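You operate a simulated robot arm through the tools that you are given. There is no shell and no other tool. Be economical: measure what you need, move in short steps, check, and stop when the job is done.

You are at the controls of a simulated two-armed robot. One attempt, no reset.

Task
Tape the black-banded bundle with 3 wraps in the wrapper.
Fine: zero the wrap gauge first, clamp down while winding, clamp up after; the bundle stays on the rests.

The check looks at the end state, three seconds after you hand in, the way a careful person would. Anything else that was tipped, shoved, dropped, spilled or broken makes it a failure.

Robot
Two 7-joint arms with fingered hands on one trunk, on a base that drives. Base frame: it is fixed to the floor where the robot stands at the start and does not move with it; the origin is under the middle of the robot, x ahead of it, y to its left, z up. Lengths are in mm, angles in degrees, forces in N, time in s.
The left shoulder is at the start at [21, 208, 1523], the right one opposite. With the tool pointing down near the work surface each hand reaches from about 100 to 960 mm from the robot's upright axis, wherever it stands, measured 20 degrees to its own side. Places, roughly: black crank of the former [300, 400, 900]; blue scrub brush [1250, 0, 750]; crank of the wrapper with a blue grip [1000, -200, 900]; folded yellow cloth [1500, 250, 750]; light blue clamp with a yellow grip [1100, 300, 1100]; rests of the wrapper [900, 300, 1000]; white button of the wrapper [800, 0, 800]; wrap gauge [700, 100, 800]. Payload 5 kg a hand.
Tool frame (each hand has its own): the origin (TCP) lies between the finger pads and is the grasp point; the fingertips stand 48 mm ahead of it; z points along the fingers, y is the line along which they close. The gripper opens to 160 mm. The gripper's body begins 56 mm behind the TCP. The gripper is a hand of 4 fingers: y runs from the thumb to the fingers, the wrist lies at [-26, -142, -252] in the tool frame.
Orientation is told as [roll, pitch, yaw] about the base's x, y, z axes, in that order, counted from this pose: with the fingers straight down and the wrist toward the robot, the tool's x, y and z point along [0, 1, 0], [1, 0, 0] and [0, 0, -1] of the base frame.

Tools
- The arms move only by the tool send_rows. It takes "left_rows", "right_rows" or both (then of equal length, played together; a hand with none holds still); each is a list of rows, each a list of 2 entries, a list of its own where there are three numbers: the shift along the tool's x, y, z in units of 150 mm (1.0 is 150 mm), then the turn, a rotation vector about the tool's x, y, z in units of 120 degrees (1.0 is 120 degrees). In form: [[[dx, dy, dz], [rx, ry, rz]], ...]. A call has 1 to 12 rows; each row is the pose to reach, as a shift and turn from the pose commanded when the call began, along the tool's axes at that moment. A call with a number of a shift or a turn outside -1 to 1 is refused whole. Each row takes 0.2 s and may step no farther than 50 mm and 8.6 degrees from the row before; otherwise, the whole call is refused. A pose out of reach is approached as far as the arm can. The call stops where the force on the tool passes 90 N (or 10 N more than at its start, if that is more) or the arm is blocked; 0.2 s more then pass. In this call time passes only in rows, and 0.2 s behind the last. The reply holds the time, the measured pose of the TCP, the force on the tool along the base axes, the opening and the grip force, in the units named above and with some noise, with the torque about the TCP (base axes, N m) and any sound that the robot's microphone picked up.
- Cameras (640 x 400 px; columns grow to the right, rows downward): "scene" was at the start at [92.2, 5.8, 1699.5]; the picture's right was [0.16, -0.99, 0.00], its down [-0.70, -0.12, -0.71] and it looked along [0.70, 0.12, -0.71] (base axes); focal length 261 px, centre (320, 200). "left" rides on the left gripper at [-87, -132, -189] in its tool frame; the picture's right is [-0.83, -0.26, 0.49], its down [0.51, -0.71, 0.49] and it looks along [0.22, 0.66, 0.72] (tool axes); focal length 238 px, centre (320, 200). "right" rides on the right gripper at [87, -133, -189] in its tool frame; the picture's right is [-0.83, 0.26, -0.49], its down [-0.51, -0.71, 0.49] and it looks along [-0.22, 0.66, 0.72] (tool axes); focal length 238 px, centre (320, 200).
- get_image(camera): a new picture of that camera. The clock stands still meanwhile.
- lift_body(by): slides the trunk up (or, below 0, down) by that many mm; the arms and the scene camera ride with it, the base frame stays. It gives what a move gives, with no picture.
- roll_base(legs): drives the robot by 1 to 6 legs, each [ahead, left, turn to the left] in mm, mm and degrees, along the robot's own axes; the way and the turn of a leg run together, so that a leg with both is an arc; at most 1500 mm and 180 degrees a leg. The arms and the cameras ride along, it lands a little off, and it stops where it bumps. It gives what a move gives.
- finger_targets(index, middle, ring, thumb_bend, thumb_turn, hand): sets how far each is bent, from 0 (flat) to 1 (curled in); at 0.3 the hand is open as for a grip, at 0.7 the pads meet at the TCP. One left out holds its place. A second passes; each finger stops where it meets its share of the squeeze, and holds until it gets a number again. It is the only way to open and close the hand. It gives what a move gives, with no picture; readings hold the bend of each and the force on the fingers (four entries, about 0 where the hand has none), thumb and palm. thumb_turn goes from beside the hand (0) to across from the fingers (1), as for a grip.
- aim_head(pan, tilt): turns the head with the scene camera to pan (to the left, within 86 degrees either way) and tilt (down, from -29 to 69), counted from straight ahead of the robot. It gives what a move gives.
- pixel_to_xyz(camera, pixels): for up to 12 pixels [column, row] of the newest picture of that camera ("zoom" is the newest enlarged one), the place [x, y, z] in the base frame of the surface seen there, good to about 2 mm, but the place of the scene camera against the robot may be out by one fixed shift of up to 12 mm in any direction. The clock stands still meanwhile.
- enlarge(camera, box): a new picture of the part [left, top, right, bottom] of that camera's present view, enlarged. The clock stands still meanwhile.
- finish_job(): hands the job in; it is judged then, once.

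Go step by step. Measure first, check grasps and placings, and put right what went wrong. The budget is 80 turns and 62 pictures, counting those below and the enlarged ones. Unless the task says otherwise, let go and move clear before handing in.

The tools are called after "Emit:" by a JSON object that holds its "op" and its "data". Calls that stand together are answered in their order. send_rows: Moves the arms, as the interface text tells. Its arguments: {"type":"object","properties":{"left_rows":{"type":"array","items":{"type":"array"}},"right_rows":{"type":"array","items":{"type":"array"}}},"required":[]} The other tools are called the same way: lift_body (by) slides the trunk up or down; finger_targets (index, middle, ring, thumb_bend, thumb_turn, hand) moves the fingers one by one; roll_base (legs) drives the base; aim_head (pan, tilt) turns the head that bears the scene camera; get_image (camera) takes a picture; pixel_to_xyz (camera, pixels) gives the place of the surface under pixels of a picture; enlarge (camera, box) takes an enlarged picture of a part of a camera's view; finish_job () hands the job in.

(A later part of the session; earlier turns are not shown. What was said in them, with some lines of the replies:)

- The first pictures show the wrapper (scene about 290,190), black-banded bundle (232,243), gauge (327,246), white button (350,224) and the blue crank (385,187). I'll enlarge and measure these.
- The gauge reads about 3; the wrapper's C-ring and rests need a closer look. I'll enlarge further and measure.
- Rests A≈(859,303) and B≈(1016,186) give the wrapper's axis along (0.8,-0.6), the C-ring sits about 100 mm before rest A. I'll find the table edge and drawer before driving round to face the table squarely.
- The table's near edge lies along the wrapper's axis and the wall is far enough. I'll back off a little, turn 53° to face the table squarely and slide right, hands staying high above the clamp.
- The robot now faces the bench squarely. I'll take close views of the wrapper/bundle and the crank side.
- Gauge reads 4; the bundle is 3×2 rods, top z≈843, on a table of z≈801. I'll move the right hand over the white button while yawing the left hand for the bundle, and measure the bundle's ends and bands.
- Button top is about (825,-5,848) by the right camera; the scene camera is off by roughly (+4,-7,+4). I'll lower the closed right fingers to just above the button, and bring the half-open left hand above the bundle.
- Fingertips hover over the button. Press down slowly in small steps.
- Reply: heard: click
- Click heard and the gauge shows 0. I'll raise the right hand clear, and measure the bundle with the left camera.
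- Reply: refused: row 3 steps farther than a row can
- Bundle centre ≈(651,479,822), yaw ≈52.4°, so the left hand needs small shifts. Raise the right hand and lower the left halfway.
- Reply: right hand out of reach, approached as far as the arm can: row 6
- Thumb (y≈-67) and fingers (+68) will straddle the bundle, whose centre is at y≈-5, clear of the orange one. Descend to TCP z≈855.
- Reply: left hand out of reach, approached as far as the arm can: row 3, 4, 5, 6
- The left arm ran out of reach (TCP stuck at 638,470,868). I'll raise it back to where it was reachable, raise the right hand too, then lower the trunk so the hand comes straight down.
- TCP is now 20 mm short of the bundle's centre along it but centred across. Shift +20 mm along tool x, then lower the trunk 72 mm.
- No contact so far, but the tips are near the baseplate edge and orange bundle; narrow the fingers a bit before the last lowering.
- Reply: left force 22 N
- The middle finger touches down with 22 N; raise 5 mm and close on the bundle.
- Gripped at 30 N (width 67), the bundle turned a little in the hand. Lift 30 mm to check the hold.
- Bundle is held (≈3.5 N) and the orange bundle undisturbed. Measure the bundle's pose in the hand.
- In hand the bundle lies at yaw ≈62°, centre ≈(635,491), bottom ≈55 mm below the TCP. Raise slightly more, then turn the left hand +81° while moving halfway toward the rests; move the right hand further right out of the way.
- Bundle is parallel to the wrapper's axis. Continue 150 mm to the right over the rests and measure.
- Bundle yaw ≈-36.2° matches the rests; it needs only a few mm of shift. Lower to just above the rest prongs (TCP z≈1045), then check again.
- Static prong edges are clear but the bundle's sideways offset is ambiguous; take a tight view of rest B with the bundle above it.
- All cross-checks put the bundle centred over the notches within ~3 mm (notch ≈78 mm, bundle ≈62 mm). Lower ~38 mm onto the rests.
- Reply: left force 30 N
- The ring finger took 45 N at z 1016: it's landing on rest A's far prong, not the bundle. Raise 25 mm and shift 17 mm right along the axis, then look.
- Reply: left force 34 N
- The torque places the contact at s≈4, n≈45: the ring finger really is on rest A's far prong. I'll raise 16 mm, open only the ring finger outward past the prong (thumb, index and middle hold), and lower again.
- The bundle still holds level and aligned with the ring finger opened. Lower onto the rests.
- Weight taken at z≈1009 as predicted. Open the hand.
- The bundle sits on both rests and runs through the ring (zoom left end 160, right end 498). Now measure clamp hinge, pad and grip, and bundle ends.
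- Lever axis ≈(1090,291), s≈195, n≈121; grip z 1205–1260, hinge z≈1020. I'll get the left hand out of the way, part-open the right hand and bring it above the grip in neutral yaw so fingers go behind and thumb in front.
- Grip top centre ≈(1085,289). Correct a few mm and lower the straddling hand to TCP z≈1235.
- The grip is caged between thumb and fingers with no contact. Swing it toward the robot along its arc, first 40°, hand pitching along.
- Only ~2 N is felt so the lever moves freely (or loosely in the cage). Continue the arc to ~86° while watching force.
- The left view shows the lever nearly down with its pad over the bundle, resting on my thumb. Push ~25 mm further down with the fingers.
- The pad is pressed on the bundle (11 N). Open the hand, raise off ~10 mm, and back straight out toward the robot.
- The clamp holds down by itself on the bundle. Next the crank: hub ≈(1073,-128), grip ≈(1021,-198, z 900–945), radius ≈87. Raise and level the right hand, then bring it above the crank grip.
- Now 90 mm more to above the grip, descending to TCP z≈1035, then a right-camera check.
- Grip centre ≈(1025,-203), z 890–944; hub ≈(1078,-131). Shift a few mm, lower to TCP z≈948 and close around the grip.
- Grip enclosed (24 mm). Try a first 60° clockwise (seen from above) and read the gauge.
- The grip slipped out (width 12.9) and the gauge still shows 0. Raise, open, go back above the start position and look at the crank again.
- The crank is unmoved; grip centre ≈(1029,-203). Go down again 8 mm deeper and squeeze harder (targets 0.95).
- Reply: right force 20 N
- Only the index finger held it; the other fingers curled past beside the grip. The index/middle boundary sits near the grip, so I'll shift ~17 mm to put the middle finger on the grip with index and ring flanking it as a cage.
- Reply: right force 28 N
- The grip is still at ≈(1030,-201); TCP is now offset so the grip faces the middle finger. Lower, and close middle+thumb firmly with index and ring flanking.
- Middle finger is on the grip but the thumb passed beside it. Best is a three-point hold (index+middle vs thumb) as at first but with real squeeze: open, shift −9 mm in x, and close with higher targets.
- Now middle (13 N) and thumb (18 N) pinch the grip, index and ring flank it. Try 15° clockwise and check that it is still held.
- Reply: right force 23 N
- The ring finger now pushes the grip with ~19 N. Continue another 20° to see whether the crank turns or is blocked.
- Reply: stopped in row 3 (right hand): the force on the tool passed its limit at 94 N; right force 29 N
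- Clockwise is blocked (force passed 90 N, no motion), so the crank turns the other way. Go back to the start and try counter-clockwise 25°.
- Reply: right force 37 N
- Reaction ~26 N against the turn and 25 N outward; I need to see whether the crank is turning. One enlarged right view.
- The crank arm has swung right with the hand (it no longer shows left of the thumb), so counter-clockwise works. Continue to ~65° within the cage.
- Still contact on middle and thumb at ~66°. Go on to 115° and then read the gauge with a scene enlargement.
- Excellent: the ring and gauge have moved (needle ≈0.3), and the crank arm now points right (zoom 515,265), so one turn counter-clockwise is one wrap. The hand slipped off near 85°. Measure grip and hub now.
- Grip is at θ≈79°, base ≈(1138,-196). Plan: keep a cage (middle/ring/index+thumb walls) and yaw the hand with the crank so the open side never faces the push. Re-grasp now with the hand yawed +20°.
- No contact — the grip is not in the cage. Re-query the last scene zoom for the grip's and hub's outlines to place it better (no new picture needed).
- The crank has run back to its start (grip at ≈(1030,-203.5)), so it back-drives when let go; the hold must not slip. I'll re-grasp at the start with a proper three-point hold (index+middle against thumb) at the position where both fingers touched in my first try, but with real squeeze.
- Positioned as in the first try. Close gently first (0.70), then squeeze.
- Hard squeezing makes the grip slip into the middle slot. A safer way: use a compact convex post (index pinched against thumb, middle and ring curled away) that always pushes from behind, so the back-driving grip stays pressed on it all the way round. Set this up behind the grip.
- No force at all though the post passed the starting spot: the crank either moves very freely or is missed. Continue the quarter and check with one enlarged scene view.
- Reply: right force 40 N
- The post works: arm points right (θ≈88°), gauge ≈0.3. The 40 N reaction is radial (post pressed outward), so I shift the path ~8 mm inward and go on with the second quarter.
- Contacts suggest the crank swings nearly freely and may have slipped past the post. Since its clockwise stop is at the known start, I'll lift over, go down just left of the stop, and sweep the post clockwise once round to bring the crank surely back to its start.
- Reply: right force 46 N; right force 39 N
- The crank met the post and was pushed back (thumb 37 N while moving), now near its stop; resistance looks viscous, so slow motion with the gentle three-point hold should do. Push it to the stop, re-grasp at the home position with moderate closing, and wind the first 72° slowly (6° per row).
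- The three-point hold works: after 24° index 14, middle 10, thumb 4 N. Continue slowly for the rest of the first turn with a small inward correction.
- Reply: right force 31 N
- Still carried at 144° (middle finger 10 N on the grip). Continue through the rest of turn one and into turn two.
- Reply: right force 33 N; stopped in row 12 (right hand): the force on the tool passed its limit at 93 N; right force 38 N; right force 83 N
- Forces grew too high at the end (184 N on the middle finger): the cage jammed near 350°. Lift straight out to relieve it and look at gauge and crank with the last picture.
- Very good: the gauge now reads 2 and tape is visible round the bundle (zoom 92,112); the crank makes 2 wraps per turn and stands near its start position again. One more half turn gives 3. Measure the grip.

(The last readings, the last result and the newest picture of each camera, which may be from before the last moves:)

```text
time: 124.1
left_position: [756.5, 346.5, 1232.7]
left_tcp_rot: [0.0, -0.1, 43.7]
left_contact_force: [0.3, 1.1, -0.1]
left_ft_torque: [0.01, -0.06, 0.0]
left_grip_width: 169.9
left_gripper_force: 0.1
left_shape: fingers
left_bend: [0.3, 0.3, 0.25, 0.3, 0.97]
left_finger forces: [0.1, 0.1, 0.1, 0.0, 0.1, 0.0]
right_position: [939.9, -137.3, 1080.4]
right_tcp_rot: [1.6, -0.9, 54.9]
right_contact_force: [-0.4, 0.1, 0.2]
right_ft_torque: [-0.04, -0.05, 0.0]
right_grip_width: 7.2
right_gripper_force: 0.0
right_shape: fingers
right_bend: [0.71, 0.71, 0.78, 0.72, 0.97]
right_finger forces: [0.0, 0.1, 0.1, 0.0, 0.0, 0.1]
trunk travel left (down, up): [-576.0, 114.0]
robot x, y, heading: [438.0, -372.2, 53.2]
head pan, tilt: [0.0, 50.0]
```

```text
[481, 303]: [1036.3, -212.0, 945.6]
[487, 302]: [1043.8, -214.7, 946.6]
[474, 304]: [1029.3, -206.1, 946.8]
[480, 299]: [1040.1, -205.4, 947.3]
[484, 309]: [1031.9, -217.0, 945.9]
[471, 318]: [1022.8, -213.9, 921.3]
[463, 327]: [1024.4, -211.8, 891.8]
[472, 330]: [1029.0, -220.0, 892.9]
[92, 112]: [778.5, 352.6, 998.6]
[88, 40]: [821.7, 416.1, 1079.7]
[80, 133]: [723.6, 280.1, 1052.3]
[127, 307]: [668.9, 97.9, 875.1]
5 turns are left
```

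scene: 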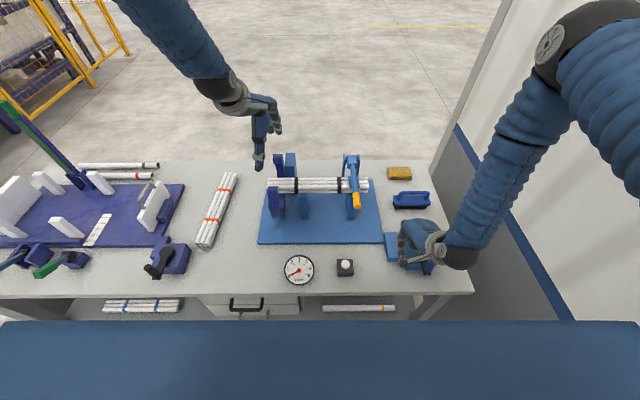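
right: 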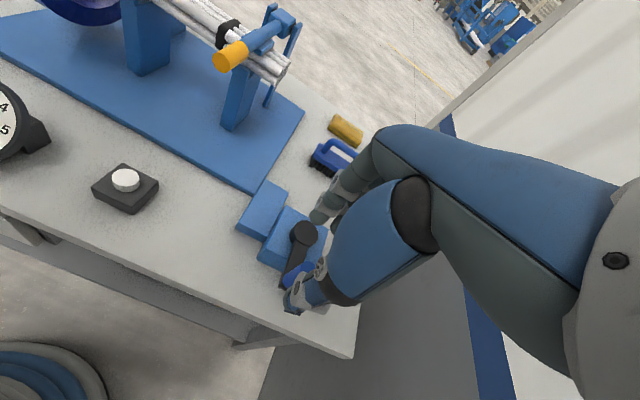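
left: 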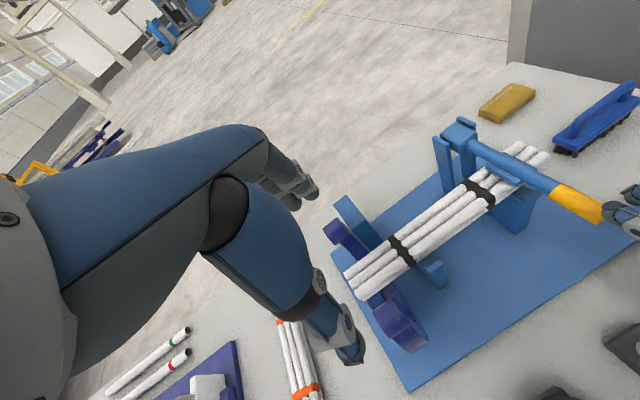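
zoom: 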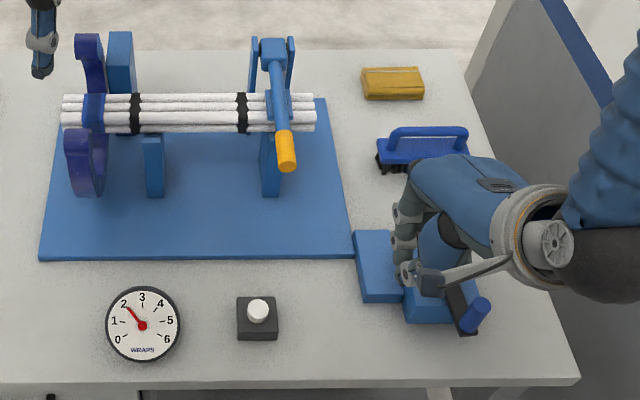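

Grip ≈(1038,-209), i.e. θ≈8°. In one go: level the hand and move above it, lower, take the three-point hold, wind slowly to ~188° (gauge 3), open and lift off.

Emit:
{"op": "send_rows", "data": {"right_rows": [[[-0.26, -0.014, 0], [0.015, -0.0015, 0.01]], [[-0.52, -0.028, 0], [0.015, -0.0015, 0.01]], [[-0.779, -0.041, 0], [0.015, -0.0015, 0.01]]]}}

Emit:
{"op": "finger_targets", "data": {"hand": "right", "index": 0.55, "middle": 0.55, "ring": 0.55, "thumb_bend": 0.55}}

Emit:
{"op": "send_rows", "data": {"right_rows": [[[0, 0, 0.3], [0, 0, 0]], [[0, 0, 0.6], [0, 0, 0]], [[0, 0, 0.8], [0, 0, 0]], [[0, 0, 0.933], [0, 0, 0]]]}}

Emit:
{"op": "finger_targets", "data": {"hand": "right", "index": 0.71, "middle": 0.71, "ring": 0.78, "thumb_bend": 0.73}}

Emit:
{"op": "send_rows", "data": {"right_rows": [[[-0.061, 0.012, 0], [0, 0, 0]], [[-0.12, 0.03, 0], [0, 0, 0]], [[-0.176, 0.054, 0], [0, 0, 0]], [[-0.23, 0.084, 0], [0, 0, 0]], [[-0.281, 0.129, 0], [0, 0, 0]], [[-0.328, 0.18, 0], [0, 0, 0]], [[-0.37, 0.232, 0], [0, 0, 0]], [[-0.407, 0.281, 0], [0, 0, 0]], [[-0.439, 0.334, 0], [0, 0, 0]], [[-0.465, 0.39, 0], [0, 0, 0]], [[-0.485, 0.448, 0], [0, 0, 0]], [[-0.499, 0.509, 0], [0, 0, 0]]]}}

Emit:
{"op": "send_rows", "data": {"right_rows": [[[-0.008, 0.061, 0], [0, 0, 0]], [[-0.009, 0.123, 0], [0, 0, 0]], [[-0.003, 0.185, 0], [0, 0, 0]], [[0.008, 0.245, 0], [0, 0, 0]], [[0.027, 0.304, 0], [0, 0, 0]], [[0.051, 0.361, 0], [0, 0, 0]], [[0.081, 0.415, 0], [0, 0, 0]], [[0.116, 0.466, 0], [0, 0, 0]], [[0.157, 0.512, 0], [0, 0, 0]], [[0.202, 0.555, 0], [0, 0, 0]], [[0.251, 0.592, 0], [0, 0, 0]], [[0.304, 0.624, 0], [0, 0, 0]]]}}

Emit:
{"op": "send_rows", "data": {"right_rows": [[[0.056, 0.026, 0], [0, 0, 0]], [[0.114, 0.046, 0], [0, 0, 0]], [[0.175, 0.06, 0], [0, 0, 0]], [[0.236, 0.068, 0], [0, 0, 0]], [[0.298, 0.069, 0], [0, 0, 0]], [[0.359, 0.063, 0], [0, 0, 0]]]}}

```text
time: 124.9
left_position: [759.8, 345.8, 1232.9]
left_tcp_rot: [0.1, 0.1, 43.7]
left_contact_force: [0.2, -0.5, 0.5]
left_ft_torque: [0.08, 0.11, 0.01]
left_grip_width: 169.9
left_gripper_force: 0.1
left_shape: fingers
left_bend: [0.3, 0.3, 0.25, 0.3, 0.97]
left_finger forces: [0.0, 0.0, 0.0, 0.0, 0.0, 0.0]
right_position: [1032.9, -212.4, 1074.6]
right_tcp_rot: [1.7, 1.0, 53.9]
right_contact_force: [0.8, 0.0, 0.1]
right_ft_torque: [0.01, 0.04, 0.03]
right_grip_width: 7.2
right_gripper_force: 0.0
right_shape: fingers
right_bend: [0.71, 0.71, 0.78, 0.72, 0.97]
right_finger forces: [0.0, 0.1, 0.0, 0.0, 0.0, 0.1]
trunk travel left (down, up): [-576.0, 114.0]
robot x, y, heading: [437.4, -368.0, 53.5]
head pan, tilt: [0.0, 50.0]
```

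```text
time: 125.9
left_position: [759.7, 346.5, 1232.1]
left_tcp_rot: [-0.1, 0.1, 43.7]
left_contact_force: [0.6, 0.4, -0.4]
left_ft_torque: [0.03, 0.01, 0.02]
left_grip_width: 169.7
left_gripper_force: 0.1
left_shape: fingers
left_bend: [0.3, 0.3, 0.25, 0.3, 0.97]
left_finger forces: [0.0, 0.0, 0.1, 0.1, 0.0, 0.0]
right_position: [1032.2, -209.1, 1075.6]
right_tcp_rot: [1.6, 1.0, 53.9]
right_contact_force: [-0.2, -0.1, 0.7]
right_ft_torque: [-0.02, 0.02, 0.0]
right_grip_width: 70.8
right_gripper_force: 0.2
right_shape: fingers
right_bend: [0.55, 0.55, 0.55, 0.55, 0.97]
right_finger forces: [0.1, 0.1, 0.0, 0.0, 0.1, 0.0]
trunk travel left (down, up): [-576.0, 114.0]
robot x, y, heading: [435.6, -367.6, 53.2]
head pan, tilt: [0.0, 50.0]
```

```text
time: 126.9
left_position: [757.6, 345.8, 1233.0]
left_tcp_rot: [-0.1, 0.0, 43.7]
left_contact_force: [0.5, 0.3, -0.3]
left_ft_torque: [0.01, -0.03, 0.0]
left_grip_width: 169.8
left_gripper_force: 0.1
left_shape: fingers
left_bend: [0.3, 0.3, 0.25, 0.3, 0.97]
left_finger forces: [0.0, 0.0, 0.0, 0.1, 0.0, 0.0]
right_position: [1029.6, -207.3, 936.7]
right_tcp_rot: [1.5, 0.6, 53.9]
right_contact_force: [1.3, 1.4, 18.4]
right_ft_torque: [0.47, -0.68, 0.01]
right_grip_width: 70.8
right_gripper_force: 8.8
right_shape: fingers
right_bend: [0.55, 0.55, 0.55, 0.55, 0.97]
right_finger forces: [0.4, 17.7, 0.1, 0.0, 0.1, 0.0]
trunk travel left (down, up): [-576.0, 114.0]
robot x, y, heading: [436.2, -368.8, 53.7]
head pan, tilt: [0.0, 50.0]
```

```text
time: 127.9
left_position: [758.1, 347.9, 1231.7]
left_tcp_rot: [-0.1, 0.2, 43.6]
left_contact_force: [0.4, -0.6, -0.1]
left_ft_torque: [0.01, 0.0, -0.03]
left_grip_width: 170.2
left_gripper_force: 0.1
left_shape: fingers
left_bend: [0.3, 0.3, 0.25, 0.3, 0.97]
left_finger forces: [0.0, 0.0, 0.1, 0.0, 0.0, 0.0]
right_position: [1028.5, -207.0, 935.6]
right_tcp_rot: [1.7, 0.8, 53.9]
right_contact_force: [6.1, 15.8, -5.4]
right_ft_torque: [0.56, -0.27, 0.11]
right_grip_width: 19.3
right_gripper_force: 11.3
right_shape: fingers
right_bend: [0.64, 0.66, 0.78, 0.71, 0.97]
right_finger forces: [11.3, 8.8, 0.0, 0.0, 4.9, 0.0]
trunk travel left (down, up): [-576.0, 114.0]
robot x, y, heading: [438.4, -367.6, 53.3]
head pan, tilt: [0.0, 50.0]
```

```text
time: 130.5
left_position: [757.9, 346.1, 1233.2]
left_tcp_rot: [0.0, 0.1, 43.8]
left_contact_force: [0.1, -0.2, 0.1]
left_ft_torque: [0.0, 0.01, -0.01]
left_grip_width: 170.1
left_gripper_force: 0.1
left_shape: fingers
left_bend: [0.3, 0.3, 0.25, 0.3, 0.97]
left_finger forces: [0.1, 0.1, 0.0, 0.0, 0.1, 0.0]
right_position: [1134.0, -192.6, 932.9]
right_tcp_rot: [1.5, 1.0, 53.8]
right_contact_force: [-11.2, 5.5, 1.3]
right_ft_torque: [0.21, 0.42, 0.14]
right_grip_width: 9.1
right_gripper_force: 10.8
right_shape: fingers
right_bend: [0.71, 0.68, 0.78, 0.71, 0.97]
right_finger forces: [7.9, 5.5, 0.1, 0.1, 7.4, 0.0]
trunk travel left (down, up): [-576.0, 114.0]
robot x, y, heading: [436.4, -369.1, 53.4]
head pan, tilt: [0.0, 50.0]
```

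```text
time: 133.1
left_position: [758.7, 348.1, 1232.4]
left_tcp_rot: [-0.1, 0.1, 43.7]
left_contact_force: [0.9, 0.1, -0.4]
left_ft_torque: [-0.05, 0.0, -0.02]
left_grip_width: 169.9
left_gripper_force: 0.1
left_shape: fingers
left_bend: [0.3, 0.3, 0.25, 0.3, 0.97]
left_finger forces: [0.0, 0.1, 0.0, 0.0, 0.0, 0.1]
right_position: [1152.0, -88.7, 931.3]
right_tcp_rot: [1.6, 0.9, 53.9]
right_contact_force: [12.7, -2.1, 0.3]
right_ft_torque: [-0.29, -0.84, 1.07]
right_grip_width: 21.4
right_gripper_force: 25.7
right_shape: fingers
right_bend: [0.71, 0.64, 0.78, 0.67, 1.0]
right_finger forces: [10.3, 13.8, 0.0, 0.0, 27.0, 0.0]
trunk travel left (down, up): [-576.0, 114.0]
robot x, y, heading: [436.3, -369.9, 53.7]
head pan, tilt: [0.0, 50.0]
```

```text
time: 134.5
left_position: [758.6, 346.4, 1230.7]
left_tcp_rot: [0.1, 0.1, 43.7]
left_contact_force: [0.1, -1.2, 0.5]
left_ft_torque: [0.03, 0.05, 0.02]
left_grip_width: 170.0
left_gripper_force: 0.2
left_shape: fingers
left_bend: [0.3, 0.3, 0.25, 0.3, 0.97]
left_finger forces: [0.0, 0.0, 0.0, 0.0, 0.0, 0.0]
right_position: [1114.3, -48.2, 932.2]
right_tcp_rot: [1.7, 1.0, 53.9]
right_contact_force: [8.3, 11.8, -6.6]
right_ft_torque: [0.51, -0.18, 0.27]
right_grip_width: 7.1
right_gripper_force: 7.2
right_shape: fingers
right_bend: [0.71, 0.64, 0.78, 0.72, 0.98]
right_finger forces: [0.1, 14.2, 0.1, 0.0, 0.0, 0.0]
trunk travel left (down, up): [-576.0, 114.0]
robot x, y, heading: [440.2, -371.1, 53.3]
head pan, tilt: [0.0, 50.0]
4 turns are left
```

The hold carried through: middle finger still on the grip at ≈185°, i.e. 3 wraps. Now open, lift off, and bring the right hand back to the clamp lever by the same way it left it, caging the yellow grip again.

Emit:
{"op": "finger_targets", "data": {"hand": "right", "index": 0.5, "middle": 0.5, "ring": 0.5, "thumb_bend": 0.5}}

Emit:
{"op": "send_rows", "data": {"right_rows": [[[0, 0, -0.2], [0, 0, 0]], [[0, 0, -0.4], [0, 0, 0]], [[0, 0, -0.65], [0, 0, 0]], [[0, 0, -0.9], [0, 0, 0]]]}}

Emit:
{"op": "send_rows", "data": {"right_rows": [[[0, 0, -0.25], [0.0065, -0.015, 0]], [[0.1, -0.05, -0.53], [0.0065, -0.015, 0]], [[0.35, -0.12, -0.53], [0.0065, -0.015, 0]], [[0.6, -0.2, -0.53], [0.0065, -0.015, 0]], [[0.8, -0.26, -0.53], [0.0065, -0.015, 0]], [[1, -0.31, -0.53], [0.0065, -0.015, 0]]]}}

Emit:
{"op": "send_rows", "data": {"right_rows": [[[0.2, -0.06, 0], [0, 0, 0]], [[0.4, -0.12, 0], [0, 0, 0]], [[0.55, -0.164, 0], [0, 0, 0]]]}}

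Emit:
{"op": "finger_targets", "data": {"hand": "right", "index": 0.35, "middle": 0.35, "ring": 0.35, "thumb_bend": 0.35}}

Emit:
{"op": "send_rows", "data": {"right_rows": [[[0, 0, 0], [-0.063, 0, 0]], [[0, 0, 0], [-0.123, 0, 0]], [[0, 0, 0.13], [-0.183, 0, 0]], [[0, 0, 0.26], [-0.243, 0, 0]], [[0, 0, 0.39], [-0.303, 0, 0]], [[0, 0, 0.52], [-0.363, 0, 0]], [[0, 0, 0.66], [-0.423, 0, 0]], [[0, 0, 0.79], [-0.483, 0, 0]], [[0, 0, 0.92], [-0.483, 0, 0]]]}}

```text
time: 135.5
left_position: [757.1, 347.0, 1232.0]
left_tcp_rot: [0.0, 0.0, 43.6]
left_contact_force: [0.4, 0.0, 0.1]
left_ft_torque: [-0.03, 0.01, 0.01]
left_grip_width: 170.0
left_gripper_force: 0.1
left_shape: fingers
left_bend: [0.3, 0.3, 0.25, 0.3, 0.97]
left_finger forces: [0.0, 0.0, 0.0, 0.0, 0.0, 0.0]
right_position: [1114.1, -50.6, 932.5]
right_tcp_rot: [1.6, 1.0, 53.9]
right_contact_force: [0.0, -0.4, 0.2]
right_ft_torque: [0.04, 0.05, -0.02]
right_grip_width: 91.0
right_gripper_force: 0.0
right_shape: fingers
right_bend: [0.5, 0.5, 0.5, 0.5, 0.98]
right_finger forces: [0.0, 0.0, 0.0, 0.1, 0.1, 0.0]
trunk travel left (down, up): [-576.0, 114.0]
robot x, y, heading: [441.2, -369.8, 53.7]
head pan, tilt: [0.0, 50.0]
```

```text
time: 136.5
left_position: [756.9, 346.3, 1232.6]
left_tcp_rot: [0.0, -0.1, 43.7]
left_contact_force: [-0.7, -0.1, 0.0]
left_ft_torque: [0.04, -0.1, -0.03]
left_grip_width: 170.0
left_gripper_force: 0.0
left_shape: fingers
left_bend: [0.3, 0.3, 0.25, 0.3, 0.97]
left_finger forces: [0.1, 0.1, 0.0, 0.0, 0.1, 0.0]
right_position: [1117.0, -51.2, 1068.8]
right_tcp_rot: [1.6, 1.0, 53.9]
right_contact_force: [-1.7, -0.6, -1.1]
right_ft_torque: [0.17, -0.14, -0.03]
right_grip_width: 90.6
right_gripper_force: 0.0
right_shape: fingers
right_bend: [0.5, 0.5, 0.5, 0.5, 0.98]
right_finger forces: [0.1, 0.1, 0.0, 0.0, 0.0, 0.0]
trunk travel left (down, up): [-576.0, 114.0]
robot x, y, heading: [437.8, -365.6, 53.5]
head pan, tilt: [0.0, 50.0]
```

```text
time: 137.9
left_position: [756.5, 348.0, 1232.8]
left_tcp_rot: [-0.1, 0.0, 43.7]
left_contact_force: [-1.4, 0.6, 0.1]
left_ft_torque: [-0.07, -0.07, 0.02]
left_grip_width: 170.0
left_gripper_force: 0.0
left_shape: fingers
left_bend: [0.3, 0.3, 0.25, 0.3, 0.97]
left_finger forces: [0.0, 0.0, 0.0, 0.0, 0.0, 0.0]
right_position: [970.8, 1.7, 1152.8]
right_tcp_rot: [-0.3, 1.8, 53.8]
right_contact_force: [0.1, 0.8, 0.9]
right_ft_torque: [-0.06, 0.0, -0.02]
right_grip_width: 91.1
right_gripper_force: 0.0
right_shape: fingers
right_bend: [0.5, 0.5, 0.5, 0.5, 0.97]
right_finger forces: [0.0, 0.1, 0.1, 0.1, 0.0, 0.1]
trunk travel left (down, up): [-576.0, 114.0]
robot x, y, heading: [438.3, -367.2, 53.6]
head pan, tilt: [0.0, 50.0]
```

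```text
time: 138.7
left_position: [758.5, 347.3, 1233.2]
left_tcp_rot: [0.1, 0.1, 43.5]
left_contact_force: [-0.6, -0.5, 0.4]
left_ft_torque: [0.0, -0.01, 0.05]
left_grip_width: 169.9
left_gripper_force: 0.1
left_shape: fingers
left_bend: [0.3, 0.3, 0.25, 0.3, 0.97]
left_finger forces: [0.0, 0.1, 0.1, 0.1, 0.0, 0.1]
right_position: [891.4, 28.6, 1153.0]
right_tcp_rot: [-0.2, 1.8, 53.7]
right_contact_force: [1.3, -0.2, 0.0]
right_ft_torque: [0.01, 0.06, 0.02]
right_grip_width: 90.7
right_gripper_force: 0.0
right_shape: fingers
right_bend: [0.5, 0.5, 0.5, 0.5, 0.97]
right_finger forces: [0.0, 0.1, 0.1, 0.0, 0.0, 0.0]
trunk travel left (down, up): [-576.0, 114.0]
robot x, y, heading: [439.7, -370.4, 53.2]
head pan, tilt: [0.0, 50.0]
```

```text
time: 139.7
left_position: [758.2, 348.0, 1232.6]
left_tcp_rot: [0.0, 0.0, 43.8]
left_contact_force: [-0.7, -0.2, -0.1]
left_ft_torque: [0.0, -0.01, 0.03]
left_grip_width: 169.9
left_gripper_force: 0.1
left_shape: fingers
left_bend: [0.3, 0.3, 0.25, 0.3, 0.97]
left_finger forces: [0.1, 0.0, 0.0, 0.0, 0.0, 0.0]
right_position: [891.0, 30.0, 1152.8]
right_tcp_rot: [-0.2, 1.6, 53.9]
right_contact_force: [-0.7, 1.2, 0.2]
right_ft_torque: [0.02, -0.02, 0.0]
right_grip_width: 150.4
right_gripper_force: 0.1
right_shape: fingers
right_bend: [0.35, 0.35, 0.35, 0.35, 0.97]
right_finger forces: [0.1, 0.0, 0.0, 0.1, 0.0, 0.0]
trunk travel left (down, up): [-576.0, 114.0]
robot x, y, heading: [439.4, -370.2, 53.4]
head pan, tilt: [0.0, 50.0]
```

```text
time: 141.7
left_position: [757.4, 346.8, 1232.2]
left_tcp_rot: [0.0, 0.0, 43.7]
left_contact_force: [-0.2, -0.2, 0.6]
left_ft_torque: [-0.01, 0.01, 0.0]
left_grip_width: 170.2
left_gripper_force: 0.0
left_shape: fingers
left_bend: [0.3, 0.3, 0.25, 0.3, 0.97]
left_finger forces: [0.1, 0.0, 0.1, 0.1, 0.0, 0.0]
right_position: [887.8, 25.4, 1015.3]
right_tcp_rot: [-0.3, -56.3, 54.1]
right_contact_force: [-0.3, 0.5, 0.2]
right_ft_torque: [-0.04, 0.03, -0.04]
right_grip_width: 150.7
right_gripper_force: 0.2
right_shape: fingers
right_bend: [0.35, 0.35, 0.35, 0.35, 0.97]
right_finger forces: [0.1, 0.0, 0.1, 0.0, 0.0, 0.0]
trunk travel left (down, up): [-576.0, 114.0]
robot x, y, heading: [437.3, -369.2, 53.4]
head pan, tilt: [0.0, 50.0]
3 turns are left
```

The hand is back before the lever (887.8,25.4,1015; pitch -56°). Advance to cage the grip, close, lift the lever along its arc to upright, then open and rise clear.

Emit:
{"op": "send_rows", "data": {"right_rows": [[[0, 0.095, 0.165], [-0.014, 0, 0]], [[0, 0.19, 0.33], [-0.014, 0, 0]], [[0, 0.285, 0.495], [-0.014, 0, 0]], [[0, 0.377, 0.662], [-0.014, 0, 0]]]}}

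Emit:
{"op": "finger_targets", "data": {"hand": "right", "index": 0.55, "middle": 0.55, "ring": 0.55, "thumb_bend": 0.55}}

Emit:
{"op": "send_rows", "data": {"right_rows": [[[0, 0.08, -0.05], [0.015, 0, 0]], [[0, 0.159, -0.099], [0.029, 0, 0]], [[0, 0.319, -0.171], [0.058, 0, 0]], [[0, 0.485, -0.224], [0.092, 0, 0]], [[0, 0.657, -0.256], [0.125, 0, 0]], [[0, 0.832, -0.266], [0.158, 0, 0]], [[0, 0.982, -0.259], [0.183, 0, 0]]]}}

Emit:
{"op": "send_rows", "data": {"right_rows": [[[0, 0.171, -0.037], [0.042, 0, 0]], [[0, 0.345, -0.055], [0.083, 0, 0]], [[0, 0.52, -0.05], [0.125, 0, 0]], [[0, 0.693, -0.024], [0.167, 0, 0]], [[0, 0.861, 0.023], [0.2, 0, 0]], [[0, 0.989, 0.073], [0.233, 0, 0]]]}}

Emit:
{"op": "send_rows", "data": {"right_rows": [[[0, 0.163, 0], [0.033, 0, 0]], [[0, 0.287, 0.011], [0.067, 0, 0]], [[0, 0.38, 0.025], [0.067, 0, 0]], [[0, 0.459, 0.046], [0.067, 0, 0]]]}}

```text
time: 142.7
left_position: [757.8, 347.1, 1231.6]
left_tcp_rot: [0.0, 0.1, 43.6]
left_contact_force: [0.2, 1.2, -0.5]
left_ft_torque: [-0.03, 0.06, -0.03]
left_grip_width: 169.9
left_gripper_force: 0.2
left_shape: fingers
left_bend: [0.3, 0.3, 0.25, 0.3, 0.97]
left_finger forces: [0.0, 0.0, 0.0, 0.0, 0.0, 0.0]
right_position: [956.6, 118.9, 1004.8]
right_tcp_rot: [-0.3, -57.8, 54.1]
right_contact_force: [0.3, -0.2, -0.2]
right_ft_torque: [0.05, -0.02, -0.02]
right_grip_width: 150.9
right_gripper_force: 0.1
right_shape: fingers
right_bend: [0.35, 0.35, 0.35, 0.35, 0.97]
right_finger forces: [0.1, 0.0, 0.0, 0.0, 0.0, 0.1]
trunk travel left (down, up): [-576.0, 114.0]
robot x, y, heading: [442.4, -368.2, 53.6]
head pan, tilt: [0.0, 50.0]
```

```text
time: 143.7
left_position: [758.1, 347.3, 1233.4]
left_tcp_rot: [0.0, 0.0, 43.7]
left_contact_force: [0.2, 0.7, -0.2]
left_ft_torque: [0.02, 0.01, 0.03]
left_grip_width: 170.1
left_gripper_force: 0.1
left_shape: fingers
left_bend: [0.3, 0.3, 0.25, 0.3, 0.97]
left_finger forces: [0.1, 0.1, 0.0, 0.0, 0.0, 0.0]
right_position: [955.5, 117.5, 1007.4]
right_tcp_rot: [-0.4, -58.1, 54.1]
right_contact_force: [2.4, 2.4, 9.6]
right_ft_torque: [0.37, -0.33, -0.03]
right_grip_width: 75.1
right_gripper_force: 4.6
right_shape: fingers
right_bend: [0.53, 0.53, 0.55, 0.55, 0.97]
right_finger forces: [3.0, 5.6, 0.1, 0.1, 0.0, 0.1]
trunk travel left (down, up): [-576.0, 114.0]
robot x, y, heading: [437.7, -368.8, 53.5]
head pan, tilt: [0.0, 50.0]
```

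```text
time: 145.3
left_position: [757.4, 346.8, 1232.3]
left_tcp_rot: [0.1, -0.1, 43.6]
left_contact_force: [-1.4, 0.9, -0.3]
left_ft_torque: [-0.03, -0.06, 0.02]
left_grip_width: 169.9
left_gripper_force: 0.1
left_shape: fingers
left_bend: [0.3, 0.3, 0.25, 0.3, 0.97]
left_finger forces: [0.0, 0.0, 0.1, 0.0, 0.0, 0.0]
right_position: [982.1, 154.2, 1152.6]
right_tcp_rot: [-0.2, -35.9, 54.0]
right_contact_force: [-2.9, -1.1, -1.7]
right_ft_torque: [0.19, -0.08, -0.08]
right_grip_width: 72.8
right_gripper_force: 0.8
right_shape: fingers
right_bend: [0.55, 0.55, 0.55, 0.55, 0.97]
right_finger forces: [0.1, 0.1, 0.0, 0.0, 1.9, 0.1]
trunk travel left (down, up): [-576.0, 114.0]
robot x, y, heading: [437.4, -371.2, 53.3]
head pan, tilt: [0.0, 50.0]
```

```text
time: 146.7
left_position: [758.7, 347.1, 1232.2]
left_tcp_rot: [0.0, 0.1, 43.7]
left_contact_force: [-0.8, 1.0, -0.5]
left_ft_torque: [-0.03, -0.05, 0.0]
left_grip_width: 169.9
left_gripper_force: 0.1
left_shape: fingers
left_bend: [0.3, 0.3, 0.25, 0.3, 0.97]
left_finger forces: [0.0, 0.2, 0.0, 0.1, 0.0, 0.0]
right_position: [1057.8, 257.4, 1231.2]
right_tcp_rot: [-0.2, -8.0, 53.9]
right_contact_force: [1.8, 2.2, 0.6]
right_ft_torque: [0.0, 0.01, 0.05]
right_grip_width: 72.6
right_gripper_force: 1.7
right_shape: fingers
right_bend: [0.54, 0.54, 0.55, 0.55, 0.97]
right_finger forces: [1.1, 1.6, 0.0, 0.0, 0.0, 0.1]
trunk travel left (down, up): [-576.0, 114.0]
robot x, y, heading: [440.2, -370.1, 53.6]
head pan, tilt: [0.0, 50.0]
```

```text
time: 147.7
left_position: [758.0, 347.2, 1232.4]
left_tcp_rot: [0.0, 0.1, 43.7]
left_contact_force: [0.1, 0.1, -0.9]
left_ft_torque: [-0.02, 0.0, 0.0]
left_grip_width: 170.0
left_gripper_force: 0.0
left_shape: fingers
left_bend: [0.3, 0.3, 0.25, 0.3, 0.97]
left_finger forces: [0.0, 0.1, 0.0, 0.0, 0.0, 0.0]
right_position: [1097.0, 313.1, 1232.2]
right_tcp_rot: [-0.2, 0.2, 53.9]
right_contact_force: [-0.8, 0.1, 0.2]
right_ft_torque: [-0.07, 0.04, 0.04]
right_grip_width: 72.2
right_gripper_force: 0.9
right_shape: fingers
right_bend: [0.55, 0.55, 0.55, 0.55, 0.97]
right_finger forces: [0.0, 0.0, 0.1, 0.1, 1.1, 0.1]
trunk travel left (down, up): [-576.0, 114.0]
robot x, y, heading: [436.7, -374.2, 53.7]
head pan, tilt: [0.0, 50.0]
2 turns are left
```

The lever is upright (thumb touch 1 N, lever axis at n≈120, its starting place). A last 4 mm nudge, then open, rise straight clear of it and back away.

Emit:
{"op": "send_rows", "data": {"right_rows": [[[0, 0.02, 0], [0, 0, 0]], [[0, 0.03, 0], [0, 0, 0]], [[0, 0.02, 0], [0, 0, 0]]]}}

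Emit:
{"op": "finger_targets", "data": {"hand": "right", "index": 0.35, "middle": 0.35, "ring": 0.35, "thumb_bend": 0.35}}

Emit:
{"op": "send_rows", "data": {"right_rows": [[[0, -0.1, -0.2], [0, 0, 0]], [[0, -0.15, -0.45], [0, 0, 0]], [[0, -0.15, -0.7], [0, 0, 0]], [[0, -0.15, -0.95], [0, 0, 0]]]}}

Emit:
{"op": "send_rows", "data": {"right_rows": [[[0, -0.25, 0], [0, 0, 0]], [[0, -0.5, 0], [0, 0, 0]], [[0, -0.75, 0], [0, 0, 0]], [[0, -1, 0], [0, 0, 0]]]}}

```text
time: 148.5
left_position: [757.3, 346.5, 1232.3]
left_tcp_rot: [0.1, 0.0, 43.8]
left_contact_force: [0.1, -0.2, -0.2]
left_ft_torque: [0.0, 0.02, 0.01]
left_grip_width: 170.0
left_gripper_force: 0.1
left_shape: fingers
left_bend: [0.3, 0.3, 0.25, 0.3, 0.97]
left_finger forces: [0.0, 0.0, 0.1, 0.0, 0.1, 0.0]
right_position: [1099.2, 314.2, 1233.4]
right_tcp_rot: [-0.1, 0.1, 53.9]
right_contact_force: [-1.7, -1.3, 0.1]
right_ft_torque: [-0.04, -0.01, -0.05]
right_grip_width: 74.2
right_gripper_force: 1.0
right_shape: fingers
right_bend: [0.55, 0.55, 0.55, 0.54, 0.97]
right_finger forces: [0.0, 0.0, 0.0, 0.1, 2.5, 0.0]
trunk travel left (down, up): [-576.0, 114.0]
robot x, y, heading: [438.5, -370.8, 53.3]
head pan, tilt: [0.0, 50.0]
```

```text
time: 149.5
left_position: [758.0, 346.3, 1232.5]
left_tcp_rot: [0.1, -0.1, 43.8]
left_contact_force: [0.3, 0.0, -0.7]
left_ft_torque: [0.0, 0.02, -0.01]
left_grip_width: 170.1
left_gripper_force: 0.0
left_shape: fingers
left_bend: [0.3, 0.3, 0.25, 0.3, 0.97]
left_finger forces: [0.1, 0.0, 0.0, 0.1, 0.1, 0.0]
right_position: [1099.1, 314.4, 1233.1]
right_tcp_rot: [-0.3, 0.0, 54.0]
right_contact_force: [0.3, -0.5, 0.1]
right_ft_torque: [-0.01, -0.03, 0.01]
right_grip_width: 150.5
right_gripper_force: 0.0
right_shape: fingers
right_bend: [0.35, 0.35, 0.35, 0.35, 0.97]
right_finger forces: [0.0, 0.1, 0.0, 0.1, 0.1, 0.0]
trunk travel left (down, up): [-576.0, 114.0]
robot x, y, heading: [434.1, -372.2, 53.6]
head pan, tilt: [0.0, 50.0]
```

```text
time: 150.5
left_position: [757.7, 345.6, 1234.4]
left_tcp_rot: [-0.1, -0.1, 43.7]
left_contact_force: [-0.3, -1.2, 1.4]
left_ft_torque: [0.06, -0.02, 0.05]
left_grip_width: 169.6
left_gripper_force: 0.1
left_shape: fingers
left_bend: [0.3, 0.3, 0.25, 0.3, 0.97]
left_finger forces: [0.0, 0.0, 0.0, 0.0, 0.0, 0.0]
right_position: [1085.1, 296.4, 1376.9]
right_tcp_rot: [-0.2, 0.1, 53.9]
right_contact_force: [-1.5, -2.0, -0.4]
right_ft_torque: [0.11, -0.11, -0.03]
right_grip_width: 150.5
right_gripper_force: 0.1
right_shape: fingers
right_bend: [0.35, 0.35, 0.35, 0.35, 0.97]
right_finger forces: [0.0, 0.0, 0.0, 0.0, 0.0, 0.0]
trunk travel left (down, up): [-576.0, 114.0]
robot x, y, heading: [437.6, -371.3, 53.4]
head pan, tilt: [0.0, 50.0]
```

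```text
time: 151.5
left_position: [755.6, 344.5, 1233.6]
left_tcp_rot: [0.0, -0.1, 43.7]
left_contact_force: [-0.6, -1.7, 0.5]
left_ft_torque: [0.06, -0.06, 0.03]
left_grip_width: 170.1
left_gripper_force: 0.0
left_shape: fingers
left_bend: [0.3, 0.3, 0.25, 0.3, 0.97]
left_finger forces: [0.0, 0.1, 0.1, 0.1, 0.0, 0.0]
right_position: [994.8, 174.1, 1376.8]
right_tcp_rot: [-0.1, -0.2, 53.9]
right_contact_force: [-0.1, -0.6, 0.5]
right_ft_torque: [0.03, -0.06, -0.05]
right_grip_width: 150.4
right_gripper_force: 0.1
right_shape: fingers
right_bend: [0.35, 0.35, 0.35, 0.35, 0.97]
right_finger forces: [0.1, 0.0, 0.0, 0.0, 0.0, 0.1]
trunk travel left (down, up): [-576.0, 114.0]
robot x, y, heading: [436.4, -367.1, 53.8]
head pan, tilt: [0.0, 50.0]
1 turns are left
```

Both hands are clear and touch nothing, and the lever was left upright. My pictures are used up, so the last half turn (gauge 2 to 3) and the lever staying up rest on the force and position readings alone. Handing in.

Emit:
{"op": "finish_job", "data": {}}

```text
The job is handed in.
```

I handed in the job with the black-banded bundle on the rests and wound to about 3 wraps. The last steps were not checked by picture, because my picture budget had run out.

- **Seen in pictures:** the gauge was zeroed first. The clamp was down on the bundle in the last picture, taken when the gauge read 2 and tape showed round the bundle.
- **From force and position readings only:** the final half turn of the crank (gauge 2 to 3), and the clamp lever being raised upright and left there.
- **Rough handling:** while finding the crank's direction and winding, the hand jammed twice on the crank and passed the 90 N limit. Finger forces peaked at about 184 N, and I saw no damage in the picture taken after that.
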